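You operate a simulated robot arm through the tools that you are given. There is no shell and no other tool. Be economical: measure what you need, move in short steps, check, and stop when the job is done.

You are at the controls of a simulated robot arm. One attempt, no reset.

JOB
Fetch the black round flange from the top of the fixed bench and set it on top of the carton on the top of the fixed bench.
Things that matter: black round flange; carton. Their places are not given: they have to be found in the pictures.

Only the result counts: the job must be done as asked and must still hold three seconds after the hand-in. Knocking over, shifting, dropping, spilling or breaking anything else fails it.

ROBOT AND FRAMES
A 7-joint arm with a two-finger parallel gripper, fixed in place. Base frame: the origin is at the foot of the arm, x ahead of it, y to its left, z up; the work surface is at about z = 0. Readings come in mm, degrees, newtons and seconds.
With the tool pointing down near the work surface it reaches from about 240 to 620 mm from the base axis. Its first joint turns from -66.0 to 66.0 degrees. Payload 2.6 kg.
The tool frame sits at the grasp point between the pads (the TCP): z along the fingers, y along the line on which they close. The tips reach 30 mm beyond it. The gripper opens to 94 mm. The fingers are 28 mm wide and 10 mm thick; the gripper's body (50 by 96 mm) begins 55 mm behind the TCP.
Orientation is told as [roll, pitch, yaw] about the base's x, y, z axes, in that order, counted from this pose: with the fingers straight down and closing along the base's y, the tool's x points along the base's -x, its y along +y and its z along -z.

CONTROLS
- The arm moves only by the tool apply_moves. Its argument "rows" is a list that holds one entry, the list of rows, each a list of 6 numbers: the shift along the tool's x, y, z in mm, then the turn, a rotation vector about the tool's x, y, z in degrees. In form: [[[x, y, z, wx, wy, wz], ...]]. A call has 1 to 8 rows; each row shifts and turns the commanded pose from where the row before left it, along the tool's axes as they then stand. "hand" is the finger opening in mm, from 0 to 94, set as the call begins (left out, the last holds). Each row takes 0.2 s and may step no farther than 50 mm and 8.6 degrees from the row before; otherwise, or with a gripper value out of range, the whole call is refused. A pose out of reach is approached as far as the arm can. The call stops where the force on the tool passes 40 N (or 10 N more than at its start, if that is more) or the arm is blocked; 0.2 s more then pass. The fingers move at their own pace (about 72 mm/s each) and stop on an object; they squeeze with about 22 N. The grip force told is the motor's: it shows also when the fingers shut on nothing. Time passes only in rows, and 0.2 s behind the last, so rows that do not move let the fingers close. It gives the time, the measured TCP pose, the force on the tool (base axes), the opening and the grip force at its end, in the units of the frame above (readings bear some noise), and new pictures: "views" is both (left out), scene, wrist or none.
- Cameras (640 x 400 px; columns grow to the right, rows downward): "scene" is fixed at [32.4, 431.1, 562.9]; the picture's right is [-0.81, -0.58, 0.00], its down [-0.34, 0.48, -0.81] and it looks along [0.47, -0.66, -0.59] (base axes); focal length 335 px, centre (320, 200). "wrist" rides on the gripper at [76, 14, -103] in the tool frame; the picture's right is [-0.18, 0.98, 0.00], its down [-0.75, -0.14, -0.64] and it looks along [-0.63, -0.12, 0.77] (tool axes); focal length 243 px, centre (320, 200).
- locate(camera, pixels): for up to 12 pixels [column, row] of the newest picture of that camera ("zoom" is the newest enlarged one), the place [x, y, z] in the base frame of the surface seen there, good to about 2 mm. It takes no simulated time.
- close_up(camera, box): a new picture of the part [left, top, right, bottom] of that camera's present view, enlarged. It takes no simulated time.
- hand_in(): hands the job in; it is judged then, once.

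Go step by step. Measure first, check grasps and placings, and put right what went wrong. The budget is 60 turns and 170 pictures, counting those below and the enlarged ones. Unless the task says otherwise, let go and move clear before handing in, and close with one line.

The tools are called after ">>>" as a command line: name --argument value ..., lists and objects as JSON in quotes. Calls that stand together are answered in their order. apply_moves: Moves the arm, as the interface text tells. Its arguments: {"type":"object","properties":{"rows":{"type":"array"},"hand":{"type":"number"},"views":{"type":"string","enum":["both","scene","wrist","none"]}},"required":["rows"]} The other tools are called the same way: locate (camera, pixels) gives the place of the surface under pixels of a picture; close_up (camera, box) takes an enlarged picture of a part of a camera's view; hand_in () hands the job in.

At the start:

```text
time: 0.0
tool_pos: [403.2, 139.3, 346.4]
tcp_rot: [0.0, 0.0, 0.0]
wrist_force: [-0.1, 1.0, 0.0]
opening: 93.9
gripper_force: 0.1
```

scene: 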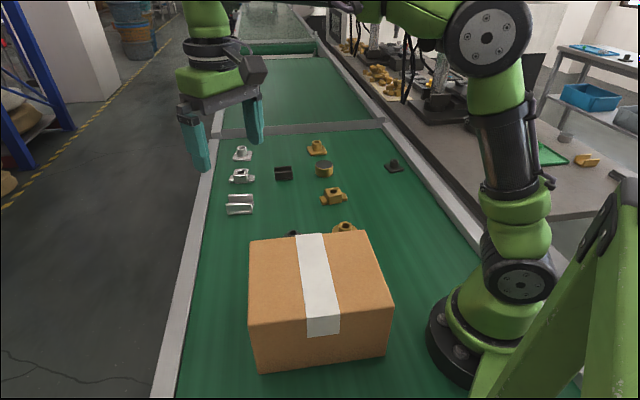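
wrist: 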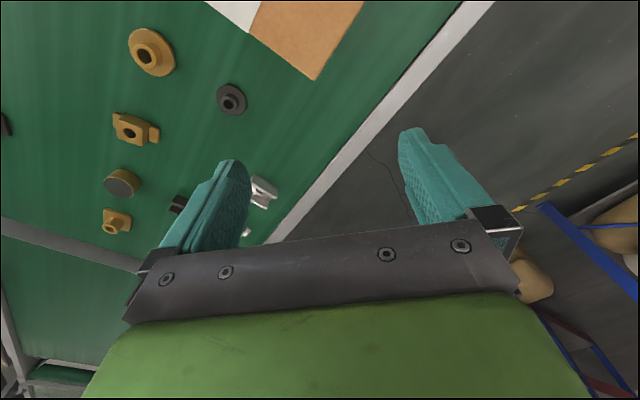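

The wrist picture shows a black round flange at (231,99), behind the carton in the scene view (292,234). Another black part sits at scene (394,166). I'll measure and enlarge both.

>>> close_up --camera "wrist" --box '[180, 60, 290, 130]'

>>> close_up --camera "scene" --box '[220, 130, 420, 255]'

>>> locate --camera "wrist" --pixels '[[231, 97], [217, 97], [246, 100], [231, 84], [231, 114], [265, 95], [200, 110], [234, 92]]'

>>> locate --camera "scene" --pixels '[[250, 243], [366, 232], [391, 305], [252, 325], [320, 280], [292, 234], [394, 166], [344, 227], [280, 280], [360, 270]]'

```text
5.71 times, centred on (235, 95) of wrist
```

zoom: 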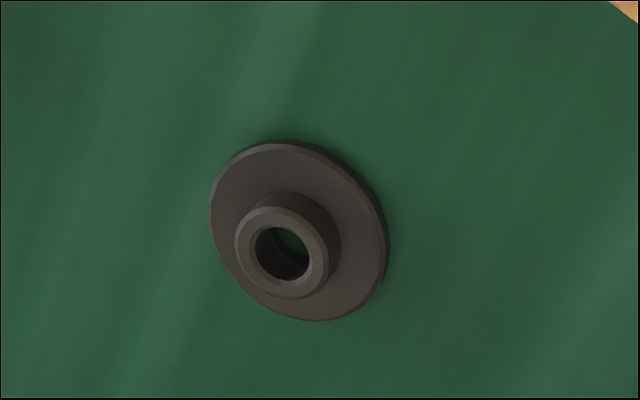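

```text
3.20 times, centred on (320, 192) of scene
```

zoom: 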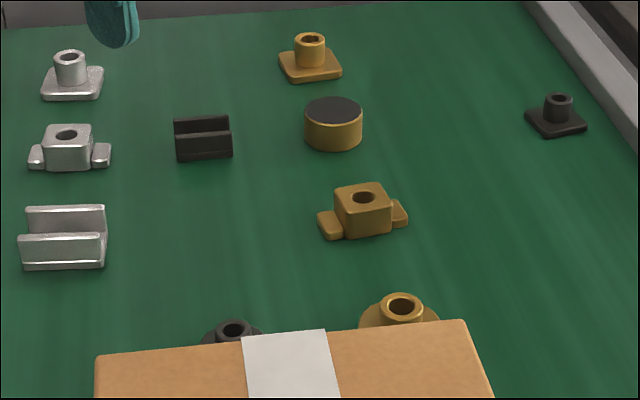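

```text
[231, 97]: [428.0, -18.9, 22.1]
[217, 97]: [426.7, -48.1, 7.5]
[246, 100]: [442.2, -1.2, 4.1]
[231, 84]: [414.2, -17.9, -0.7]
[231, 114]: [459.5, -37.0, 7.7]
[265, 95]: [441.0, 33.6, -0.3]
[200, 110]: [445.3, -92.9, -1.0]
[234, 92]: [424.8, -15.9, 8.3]
```

```text
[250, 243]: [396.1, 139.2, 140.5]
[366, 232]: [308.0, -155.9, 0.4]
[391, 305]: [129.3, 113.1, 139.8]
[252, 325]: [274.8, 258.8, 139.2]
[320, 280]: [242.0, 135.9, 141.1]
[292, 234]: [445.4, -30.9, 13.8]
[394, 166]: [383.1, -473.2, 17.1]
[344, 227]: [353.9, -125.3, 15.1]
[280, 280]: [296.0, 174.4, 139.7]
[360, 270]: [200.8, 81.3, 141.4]
```

The black round flange stands near (435,-27), with a disc and a raised hub, and the carton top is at z≈140. I'll measure the flange's rim and hub on an enlarged view.

>>> close_up --camera "wrist" --box '[180, 60, 290, 130]'

>>> locate --camera "zoom" --pixels '[[216, 200], [380, 255], [278, 148], [315, 314], [241, 245], [322, 262], [272, 215], [290, 292], [250, 235], [313, 278], [350, 180], [230, 260]]'

>>> locate --camera "scene" --pixels '[[252, 240], [364, 233], [390, 302], [250, 324], [305, 270], [325, 270], [270, 300], [239, 205], [333, 195], [283, 172]]'

```text
5.71 times, centred on (235, 95) of wrist
```

zoom: 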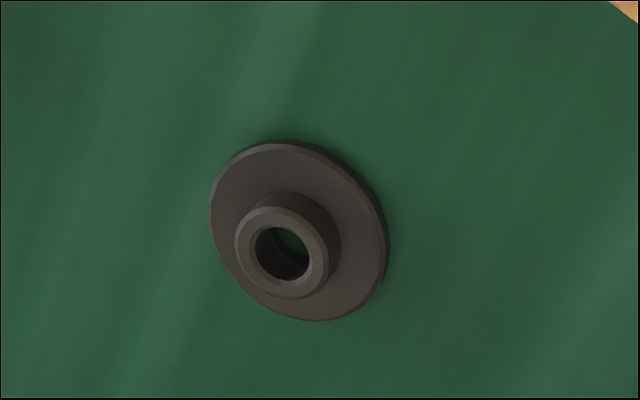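

```text
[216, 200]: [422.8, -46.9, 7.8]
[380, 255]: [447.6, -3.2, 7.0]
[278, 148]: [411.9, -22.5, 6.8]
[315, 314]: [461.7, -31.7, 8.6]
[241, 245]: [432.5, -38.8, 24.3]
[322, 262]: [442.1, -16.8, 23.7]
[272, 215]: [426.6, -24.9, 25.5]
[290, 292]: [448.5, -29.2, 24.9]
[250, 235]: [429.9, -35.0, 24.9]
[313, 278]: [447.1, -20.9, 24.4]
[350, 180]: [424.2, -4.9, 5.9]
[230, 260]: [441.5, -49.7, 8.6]
```

```text
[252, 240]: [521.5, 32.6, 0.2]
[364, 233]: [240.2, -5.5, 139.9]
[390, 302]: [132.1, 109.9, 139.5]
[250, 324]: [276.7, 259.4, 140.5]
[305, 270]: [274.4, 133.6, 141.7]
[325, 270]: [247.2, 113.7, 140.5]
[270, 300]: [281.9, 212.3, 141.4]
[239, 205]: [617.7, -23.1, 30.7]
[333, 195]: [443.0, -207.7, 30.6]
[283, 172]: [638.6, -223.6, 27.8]
```

The hub centre is about (437.5,-27), its top is at z≈25, it is about 24 mm across, and the disc top is at z≈8. I'll move over it and descend to z≈150.

>>> apply_moves --rows '[[[-8.5, -41.6, 0, 0, 0, 0], [-8.5, -41.6, 0, 0, 0, 0], [-8.5, -41.6, 0, 0, 0, 0], [-8.5, -41.6, 0, 0, 0, 0], [0, 0, 49, 0, 0, 0], [0, 0, 49, 0, 0, 0], [0, 0, 49, 0, 0, 0], [0, 0, 49, 0, 0, 0]]]' --hand 60

```text
time: 1.8
tool_pos: [436.8, -24.4, 152.5]
tcp_rot: [0.1, -0.1, 0.0]
wrist_force: [0.3, -0.5, -0.5]
opening: 60.0
gripper_force: 0.0
```

scene: 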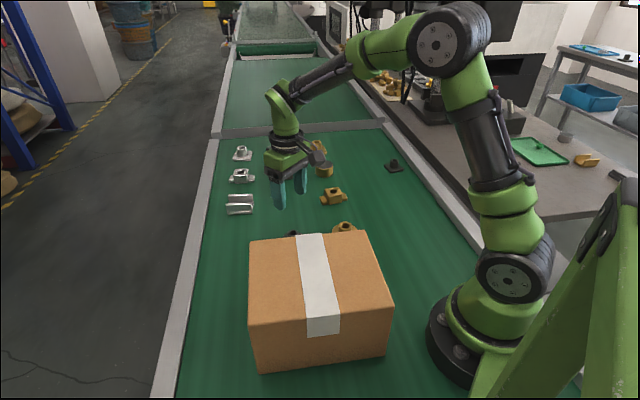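
wrist: 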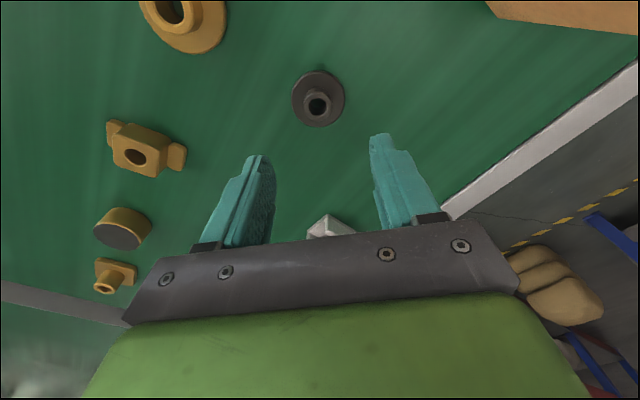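

The flange is now at wrist (318,99). I'll re-measure its hub from this closer view.

>>> close_up --camera "wrist" --box '[278, 60, 358, 110]'

>>> locate --camera "wrist" --pixels '[[294, 98], [342, 95], [318, 73], [317, 124], [304, 103], [330, 103], [318, 94], [317, 114]]'

```text
8.00 times, centred on (318, 85) of wrist
```

zoom: 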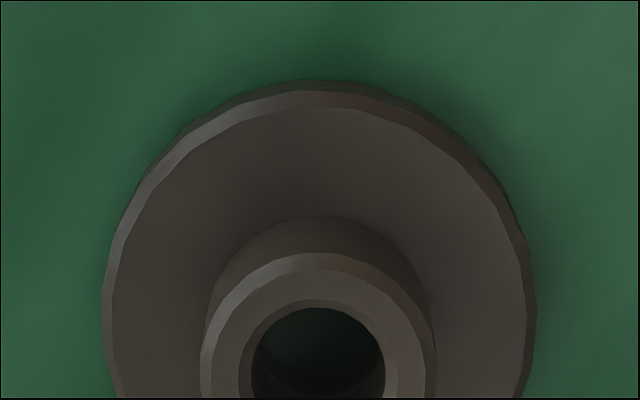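

```text
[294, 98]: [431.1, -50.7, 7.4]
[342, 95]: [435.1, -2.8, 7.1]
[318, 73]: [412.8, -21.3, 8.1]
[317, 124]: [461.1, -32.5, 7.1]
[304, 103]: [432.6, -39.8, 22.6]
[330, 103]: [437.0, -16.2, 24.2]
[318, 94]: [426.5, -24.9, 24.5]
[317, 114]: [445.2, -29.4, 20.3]
```

The centre is confirmed at about (437,-27). I'll shift 2.6 mm in y, then descend to TCP z≈42 so the tips stay just above the disc.

>>> apply_moves --rows '[[[0, -2.6, 30, 0, 0, 0], [0, 0, 35, 0, 0, 0], [0, 0, 30, 0, 0, 0], [0, 0, 15.5, 0, 0, 0], [0, 0, 0, 0, 0, 0]]]' --views "wrist"

```text
time: 3.0
tool_pos: [436.7, -28.6, 41.0]
tcp_rot: [0.0, 0.0, 0.1]
wrist_force: [-0.6, -0.1, -0.4]
opening: 59.8
gripper_force: 0.1
```

wrist: 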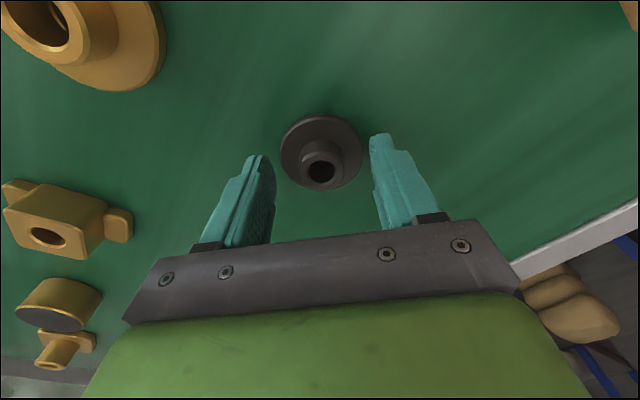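

The hub at (321,168) sits between the fingers with no contact. I'll close on it.

>>> apply_moves --rows '[[[0, 0, 0, 0, 0, 0], [0, 0, 0, 0, 0, 0], [0, 0, 0, 0, 0, 0], [0, 0, 0, 0, 0, 0]]]' --hand 0

```text
time: 4.0
tool_pos: [436.6, -29.2, 42.1]
tcp_rot: [0.0, 0.1, 0.0]
wrist_force: [-0.6, 0.4, 0.1]
opening: 27.1
gripper_force: 22.2
```

scene: 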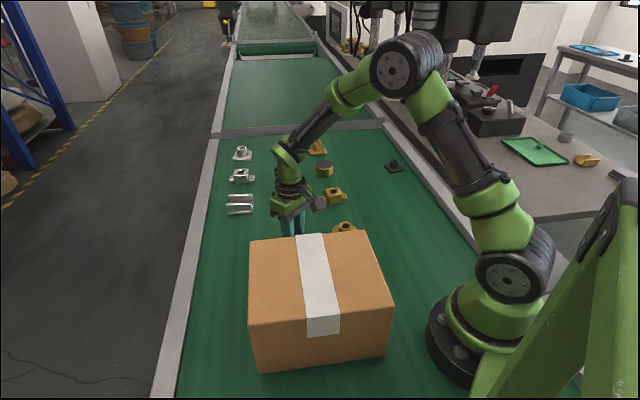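
wrist: 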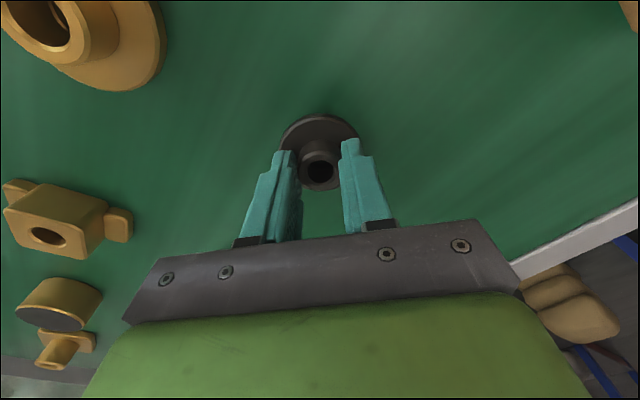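

The fingers stopped on the hub at 27 mm with 22 N. I'll lift straight up to check the hold.

>>> apply_moves --rows '[[[0, 0, -15, 0, 0, 0], [0, 0, -35, 0, 0, 0], [0, 0, -45, 0, 0, 0], [0, 0, -45, 0, 0, 0], [0, 0, -45, 0, 0, 0], [0, 0, -30, 0, 0, 0]]]'

```text
time: 5.4
tool_pos: [437.5, -30.1, 256.8]
tcp_rot: [0.0, 0.0, 0.0]
wrist_force: [0.0, 0.5, -0.3]
opening: 0.0
gripper_force: 21.9
```

scene: 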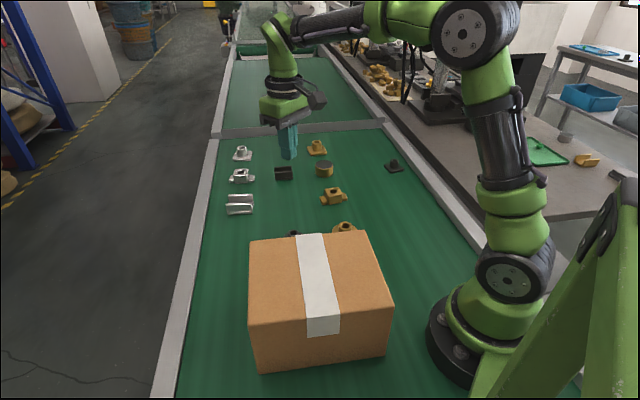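
wrist: 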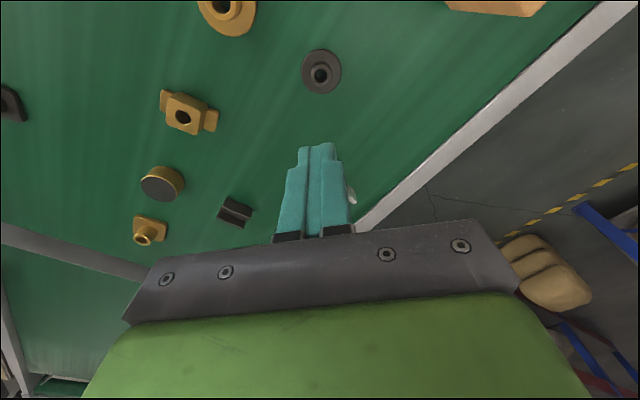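

The fingers closed to 0 and the flange stayed on the bench at wrist (322,71), so it slipped out. I'll look at its present place and the hub's shape.

>>> close_up --camera "wrist" --box '[282, 46, 362, 96]'

>>> locate --camera "zoom" --pixels '[[170, 200], [470, 190], [315, 40], [320, 360], [232, 235], [385, 235], [308, 155], [310, 305], [320, 130], [400, 200], [220, 280], [400, 260]]'

```text
8.00 times, centred on (322, 71) of wrist
```

zoom: 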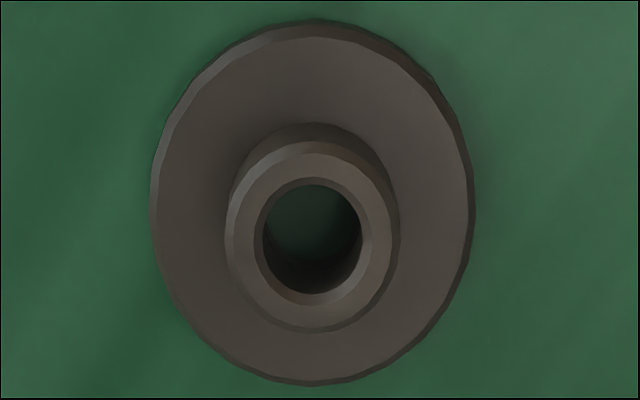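

```text
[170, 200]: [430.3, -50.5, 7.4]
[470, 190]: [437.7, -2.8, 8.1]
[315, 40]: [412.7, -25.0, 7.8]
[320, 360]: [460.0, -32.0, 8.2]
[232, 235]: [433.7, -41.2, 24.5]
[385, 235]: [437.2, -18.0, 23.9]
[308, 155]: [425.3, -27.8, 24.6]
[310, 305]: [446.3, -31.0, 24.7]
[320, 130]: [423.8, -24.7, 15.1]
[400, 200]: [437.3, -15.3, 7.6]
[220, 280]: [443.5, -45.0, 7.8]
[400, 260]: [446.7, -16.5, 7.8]
```

The flange is still upright at about (436.3,-28.5), and its hub is a straight cylinder about 27 mm across. I'll grasp again deeper, with the tips just over the disc, and lift slowly.

>>> apply_moves --rows '[[[1, 1, 40, 0, 0, 0], [0, 0, 48, 0, 0, 0], [0, 0, 48, 0, 0, 0], [0, 0, 40, 0, 0, 0], [0, 0, 30, 0, 0, 0], [0, 0, 8, 0, 0, 0], [0, 0, 2, 0, 0, 0], [0, 0, 0, 0, 0, 0]]]' --hand 50 --views "none"

```text
time: 7.2
tool_pos: [437.4, -28.4, 40.2]
tcp_rot: [0.0, 0.1, 0.0]
wrist_force: [-0.1, 0.1, -0.8]
opening: 50.1
gripper_force: 0.0
```

The TCP is at z 40.2 with no contact. I'll go down 1.5 mm more in small steps and then close.

>>> apply_moves --rows '[[[0, 0, 0.8, 0, 0, 0], [0, 0, 0.7, 0, 0, 0], [0, 0, 0, 0, 0, 0]]]' --views "none"

>>> apply_moves --rows '[[[0, 0, 0, 0, 0, 0], [0, 0, 0, 0, 0, 0], [0, 0, 0, 0, 0, 0], [0, 0, 0, 0, 0, 0]]]' --hand 0 --views "wrist"

```text
time: 8.0
tool_pos: [437.4, -29.6, 38.9]
tcp_rot: [0.0, 0.0, 0.0]
wrist_force: [-0.7, 0.0, 4.6]
opening: 50.1
gripper_force: 0.0
```

```text
time: 9.0
tool_pos: [437.8, -28.9, 37.6]
tcp_rot: [0.0, -0.1, -0.1]
wrist_force: [1.8, -0.3, 4.1]
opening: 27.3
gripper_force: 22.2
```

wrist: 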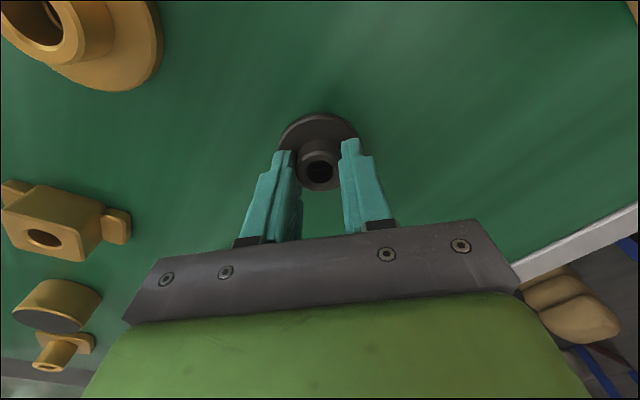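

The tips touch the disc (about 4 N upward) and grip the hub at 27.3 mm. I'll lift slowly and watch the opening.

>>> apply_moves --rows '[[[0, 0, -1, 0, 0, 0], [0, 0, -2, 0, 0, 0], [0, 0, -3, 0, 0, 0], [0, 0, -4, 0, 0, 0], [0, 0, -5, 0, 0, 0], [0, 0, -5, 0, 0, 0]]]'

```text
time: 10.4
tool_pos: [436.0, -28.9, 58.2]
tcp_rot: [-0.1, 0.0, 0.1]
wrist_force: [0.2, -0.3, -1.8]
opening: 27.0
gripper_force: 22.3
```

scene: 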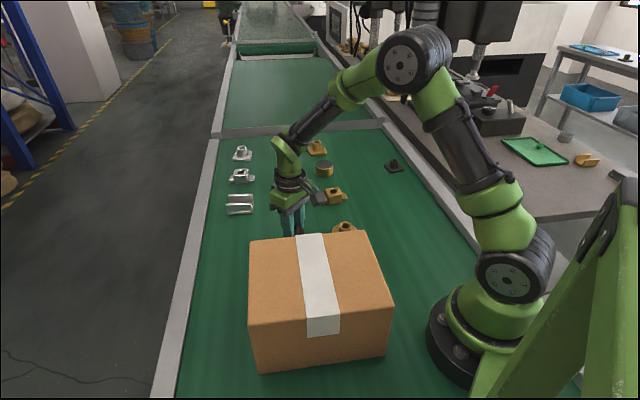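
wrist: 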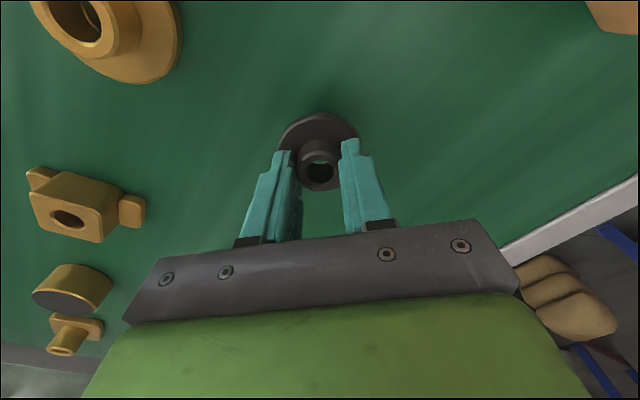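

The flange has come up with the fingers, held 20 mm off the bench at a 27 mm opening. I'll keep lifting gently.

>>> apply_moves --rows '[[[0, 0, -6, 0, 0, 0], [0, 0, -10, 0, 0, 0], [0, 0, -14, 0, 0, 0], [0, 0, -16, 0, 0, 0], [0, 0, -16, 0, 0, 0], [0, 0, -14, 0, 0, 0], [0, 0, -10, 0, 0, 0], [0, 0, -5, 0, 0, 0]]]' --views "wrist"

```text
time: 12.2
tool_pos: [437.2, -28.5, 148.4]
tcp_rot: [0.0, 0.0, 0.0]
wrist_force: [-0.4, -0.3, -2.2]
opening: 27.1
gripper_force: 21.4
```

wrist: 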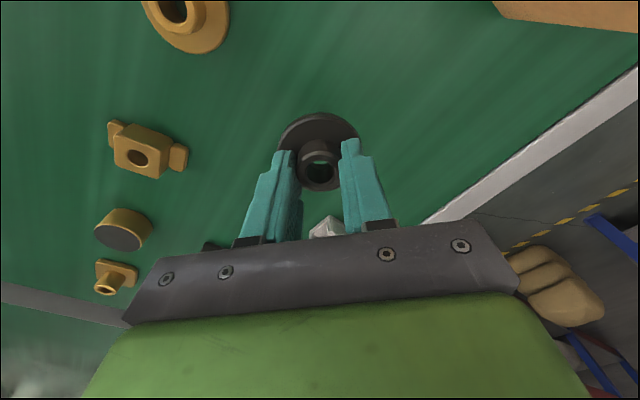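

The flange is held steadily at the same place between the fingers. I'll lift about 90 mm more.

>>> apply_moves --rows '[[[0, 0, -6, 0, 0, 0], [0, 0, -10, 0, 0, 0], [0, 0, -14, 0, 0, 0], [0, 0, -16, 0, 0, 0], [0, 0, -16, 0, 0, 0], [0, 0, -14, 0, 0, 0], [0, 0, -10, 0, 0, 0], [0, 0, -5, 0, 0, 0]]]' --views "none"

```text
time: 14.0
tool_pos: [437.9, -30.3, 241.3]
tcp_rot: [0.0, -0.1, 0.0]
wrist_force: [-0.3, -0.1, -2.5]
opening: 26.8
gripper_force: 22.4
```

Still held (−2.5 N, 26.8 mm). I'll carry it gently toward (298,172), over the carton beside the tape.

>>> apply_moves --rows '[[[4.5, 6.5, 0, 0, 0, 0], [8, 11.5, 0, 0, 0, 0], [10.3, 15, 0, 0, 0, 0], [12.5, 18, 0, 0, 0, 0], [12.5, 18, 0, 0, 0, 0], [10.3, 15, 0, 0, 0, 0], [8, 11.5, 0, 0, 0, 0], [4.5, 6.5, 0, 0, 0, 0]]]' --views "none"

>>> apply_moves --rows '[[[4.5, 6.5, 0, 0, 0, 0], [8, 11.5, 0, 0, 0, 0], [10.3, 15, 0, 0, 0, 0], [12.5, 17.5, 0, 0, 0, 0], [12, 17.5, 0, 0, 0, 0], [10, 14, 0, 0, 0, 0], [7.5, 11, 0, 0, 0, 0], [4, 6, 0, 0, 0, 0]]]'

```text
time: 15.8
tool_pos: [365.5, 73.6, 241.5]
tcp_rot: [0.0, 0.1, 0.0]
wrist_force: [-0.2, -0.6, -2.2]
opening: 27.1
gripper_force: 22.6
```

```text
time: 17.6
tool_pos: [297.8, 171.9, 240.5]
tcp_rot: [0.0, 0.1, 0.0]
wrist_force: [-0.4, 0.3, -1.9]
opening: 27.0
gripper_force: 21.8
```

scene: 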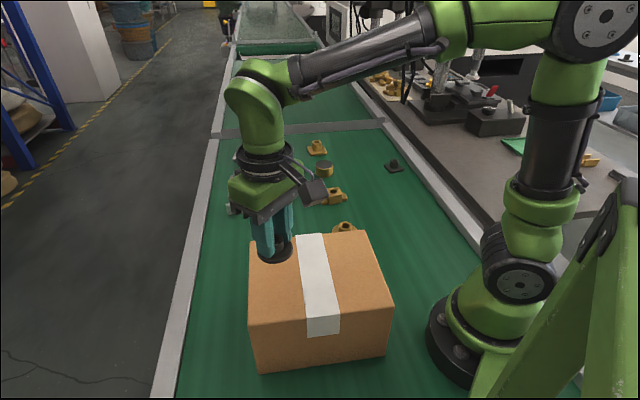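
wrist: 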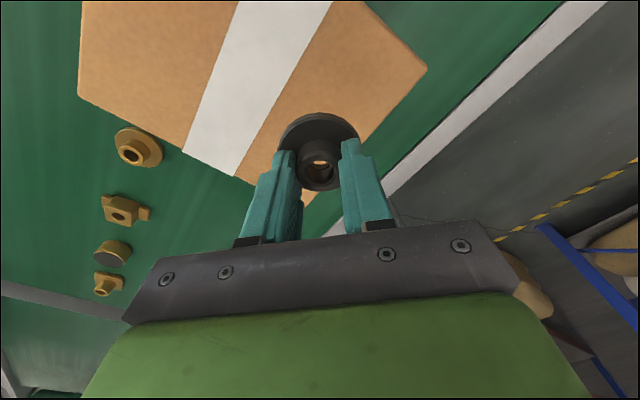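

The flange hangs over the carton to the left of the tape, about 50 mm from the nearest edge. I'll lower to just above the top, expecting contact at TCP z≈179.

>>> apply_moves --rows '[[[0, 0, 5, 0, 0, 0], [0, 0, 9, 0, 0, 0], [0, 0, 12, 0, 0, 0], [0, 0, 12, 0, 0, 0], [0, 0, 9, 0, 0, 0], [0, 0, 6, 0, 0, 0], [0, 0, 2, 0, 0, 0], [0, 0, 0, 0, 0, 0]]]' --views "none"

>>> apply_moves --rows '[[[0, 0, 1, 0, 0, 0], [0, 0, 1, 0, 0, 0], [0, 0, 1, 0, 0, 0], [0, 0, 0, 0, 0, 0]]]'

```text
time: 19.4
tool_pos: [298.5, 172.5, 184.0]
tcp_rot: [0.0, 0.0, 0.2]
wrist_force: [-0.6, 0.1, -2.2]
opening: 26.9
gripper_force: 21.9
```

```text
time: 20.4
tool_pos: [296.9, 171.5, 182.1]
tcp_rot: [-0.1, 0.0, 0.1]
wrist_force: [0.1, 0.8, -1.2]
opening: 27.0
gripper_force: 22.1
```

scene: 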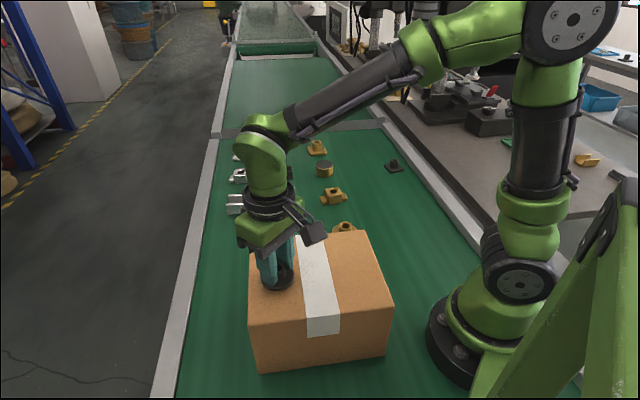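
wrist: 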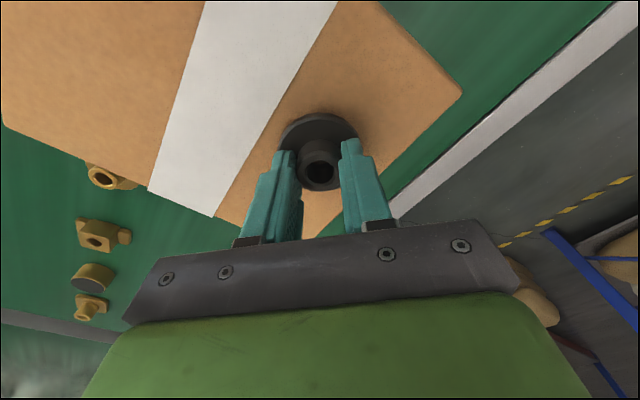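

The z force is still about −2 N, so it isn't quite touching. I'll lower 2.5 mm more in small steps.

>>> apply_moves --rows '[[[0, 0, 0.8, 0, 0, 0], [0, 0, 0.8, 0, 0, 0], [0, 0, 0.8, 0, 0, 0], [0, 0, 0, 0, 0, 0]]]' --views "none"

```text
time: 21.4
tool_pos: [297.3, 171.0, 180.9]
tcp_rot: [0.0, -0.1, 0.1]
wrist_force: [-0.4, 0.0, -1.6]
opening: 27.2
gripper_force: 21.9
```

>>> apply_moves --rows '[[[0, 0, 0.7, 0, 0, 0], [0, 0, 0.7, 0, 0, 0], [0, 0, 0, 0, 0, 0]]]' --views "none"

```text
time: 22.2
tool_pos: [296.8, 171.7, 179.6]
tcp_rot: [-0.1, 0.0, 0.0]
wrist_force: [-0.2, -0.6, -2.2]
opening: 26.8
gripper_force: 22.2
```

There is still no contact at z 179.6, so I'll go down another 1.5 mm.

>>> apply_moves --rows '[[[0, 0, 0.7, 0, 0, 0], [0, 0, 0.8, 0, 0, 0], [0, 0, 0, 0, 0, 0]]]' --views "none"

```text
time: 23.0
tool_pos: [297.5, 171.9, 178.2]
tcp_rot: [0.1, 0.0, 0.0]
wrist_force: [-5.5, -0.9, 14.2]
opening: 27.0
gripper_force: 21.3
```

The flange is now in contact (+14 N). I'll ease up 0.4 mm and open.

>>> apply_moves --rows '[[[0, 0, -0.4, 0, 0, 0], [0, 0, 0, 0, 0, 0]]]' --views "none"

>>> apply_moves --rows '[[[0, 0, 0, 0, 0, 0], [0, 0, 0, 0, 0, 0], [0, 0, 0, 0, 0, 0]]]' --hand 50

```text
time: 23.6
tool_pos: [297.2, 171.9, 177.9]
tcp_rot: [0.0, -0.1, 0.0]
wrist_force: [-6.0, -5.4, 26.0]
opening: 26.9
gripper_force: 21.6
```

```text
time: 24.4
tool_pos: [297.4, 173.4, 176.8]
tcp_rot: [0.0, -0.3, 0.0]
wrist_force: [2.2, 9.4, 21.1]
opening: 45.3
gripper_force: 0.1
```

scene: 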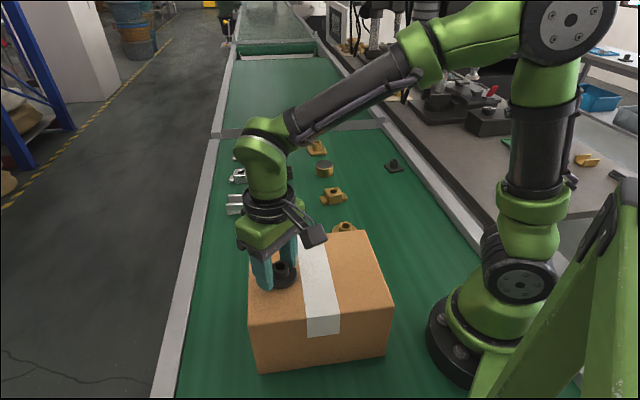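
wrist: 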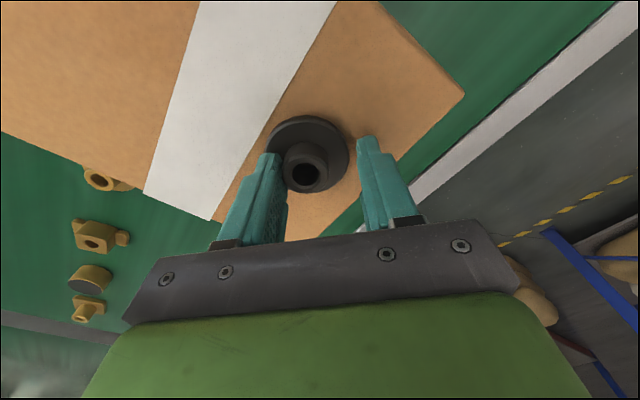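

The fingers have opened and are pressing on the disc (21 N up), with the flange lying nearer the left finger. I'll raise straight up, slowly at first.

>>> apply_moves --rows '[[[0, 0, -3, 0, 0, 0], [0, 0, -5, 0, 0, 0], [0, 0, -10, 0, 0, 0], [0, 0, -20, 0, 0, 0], [0, 0, -40, 0, 0, 0], [0, 0, -40, 0, 0, 0]]]'

```text
time: 25.8
tool_pos: [296.7, 172.0, 295.0]
tcp_rot: [0.0, 0.0, 0.0]
wrist_force: [-0.4, 0.6, -0.1]
opening: 49.8
gripper_force: 0.1
```

scene: 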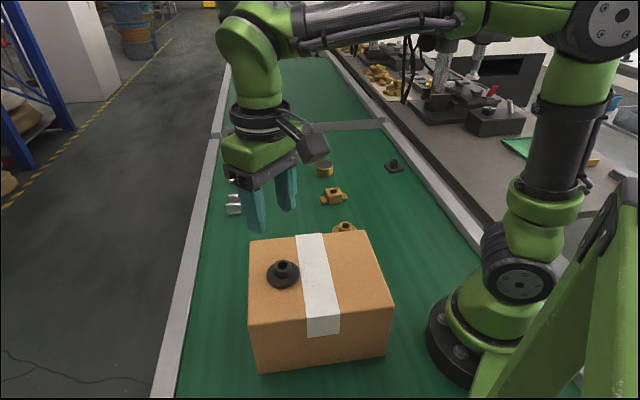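
wrist: 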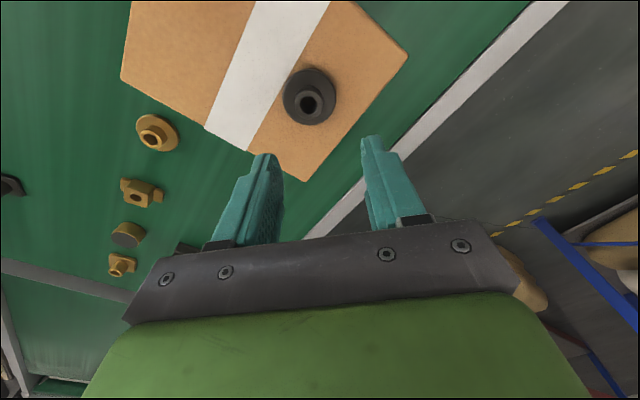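

The flange stands at scene (283,273) on the carton, and the hand is clear. I'll confirm it lies flat and that the carton hasn't moved.

>>> close_up --camera "scene" --box '[240, 225, 400, 325]'

>>> locate --camera "scene" --pixels '[[270, 275], [297, 275], [283, 285], [283, 265], [250, 243], [391, 305], [252, 325]]'

```text
4.00 times, centred on (320, 275) of scene
```

zoom: 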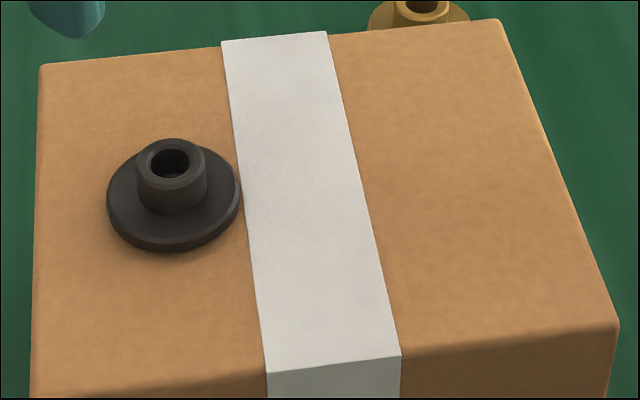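

```text
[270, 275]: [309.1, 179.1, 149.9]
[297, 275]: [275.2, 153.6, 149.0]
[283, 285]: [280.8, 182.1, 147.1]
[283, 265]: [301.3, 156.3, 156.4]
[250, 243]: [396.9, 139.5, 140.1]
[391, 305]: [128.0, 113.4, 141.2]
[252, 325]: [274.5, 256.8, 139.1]
```

The flange lies flat on the carton top (disc top z≈149), well inside its edges. The carton corners read the same as before, so I'm handing in.

>>> hand_in

```text
The job is handed in.
```

The black round flange is lying flat on top of the carton beside the tape, the hand is clear, and the carton hasn't moved; the first grasp slipped off the hub, but a deeper one held.
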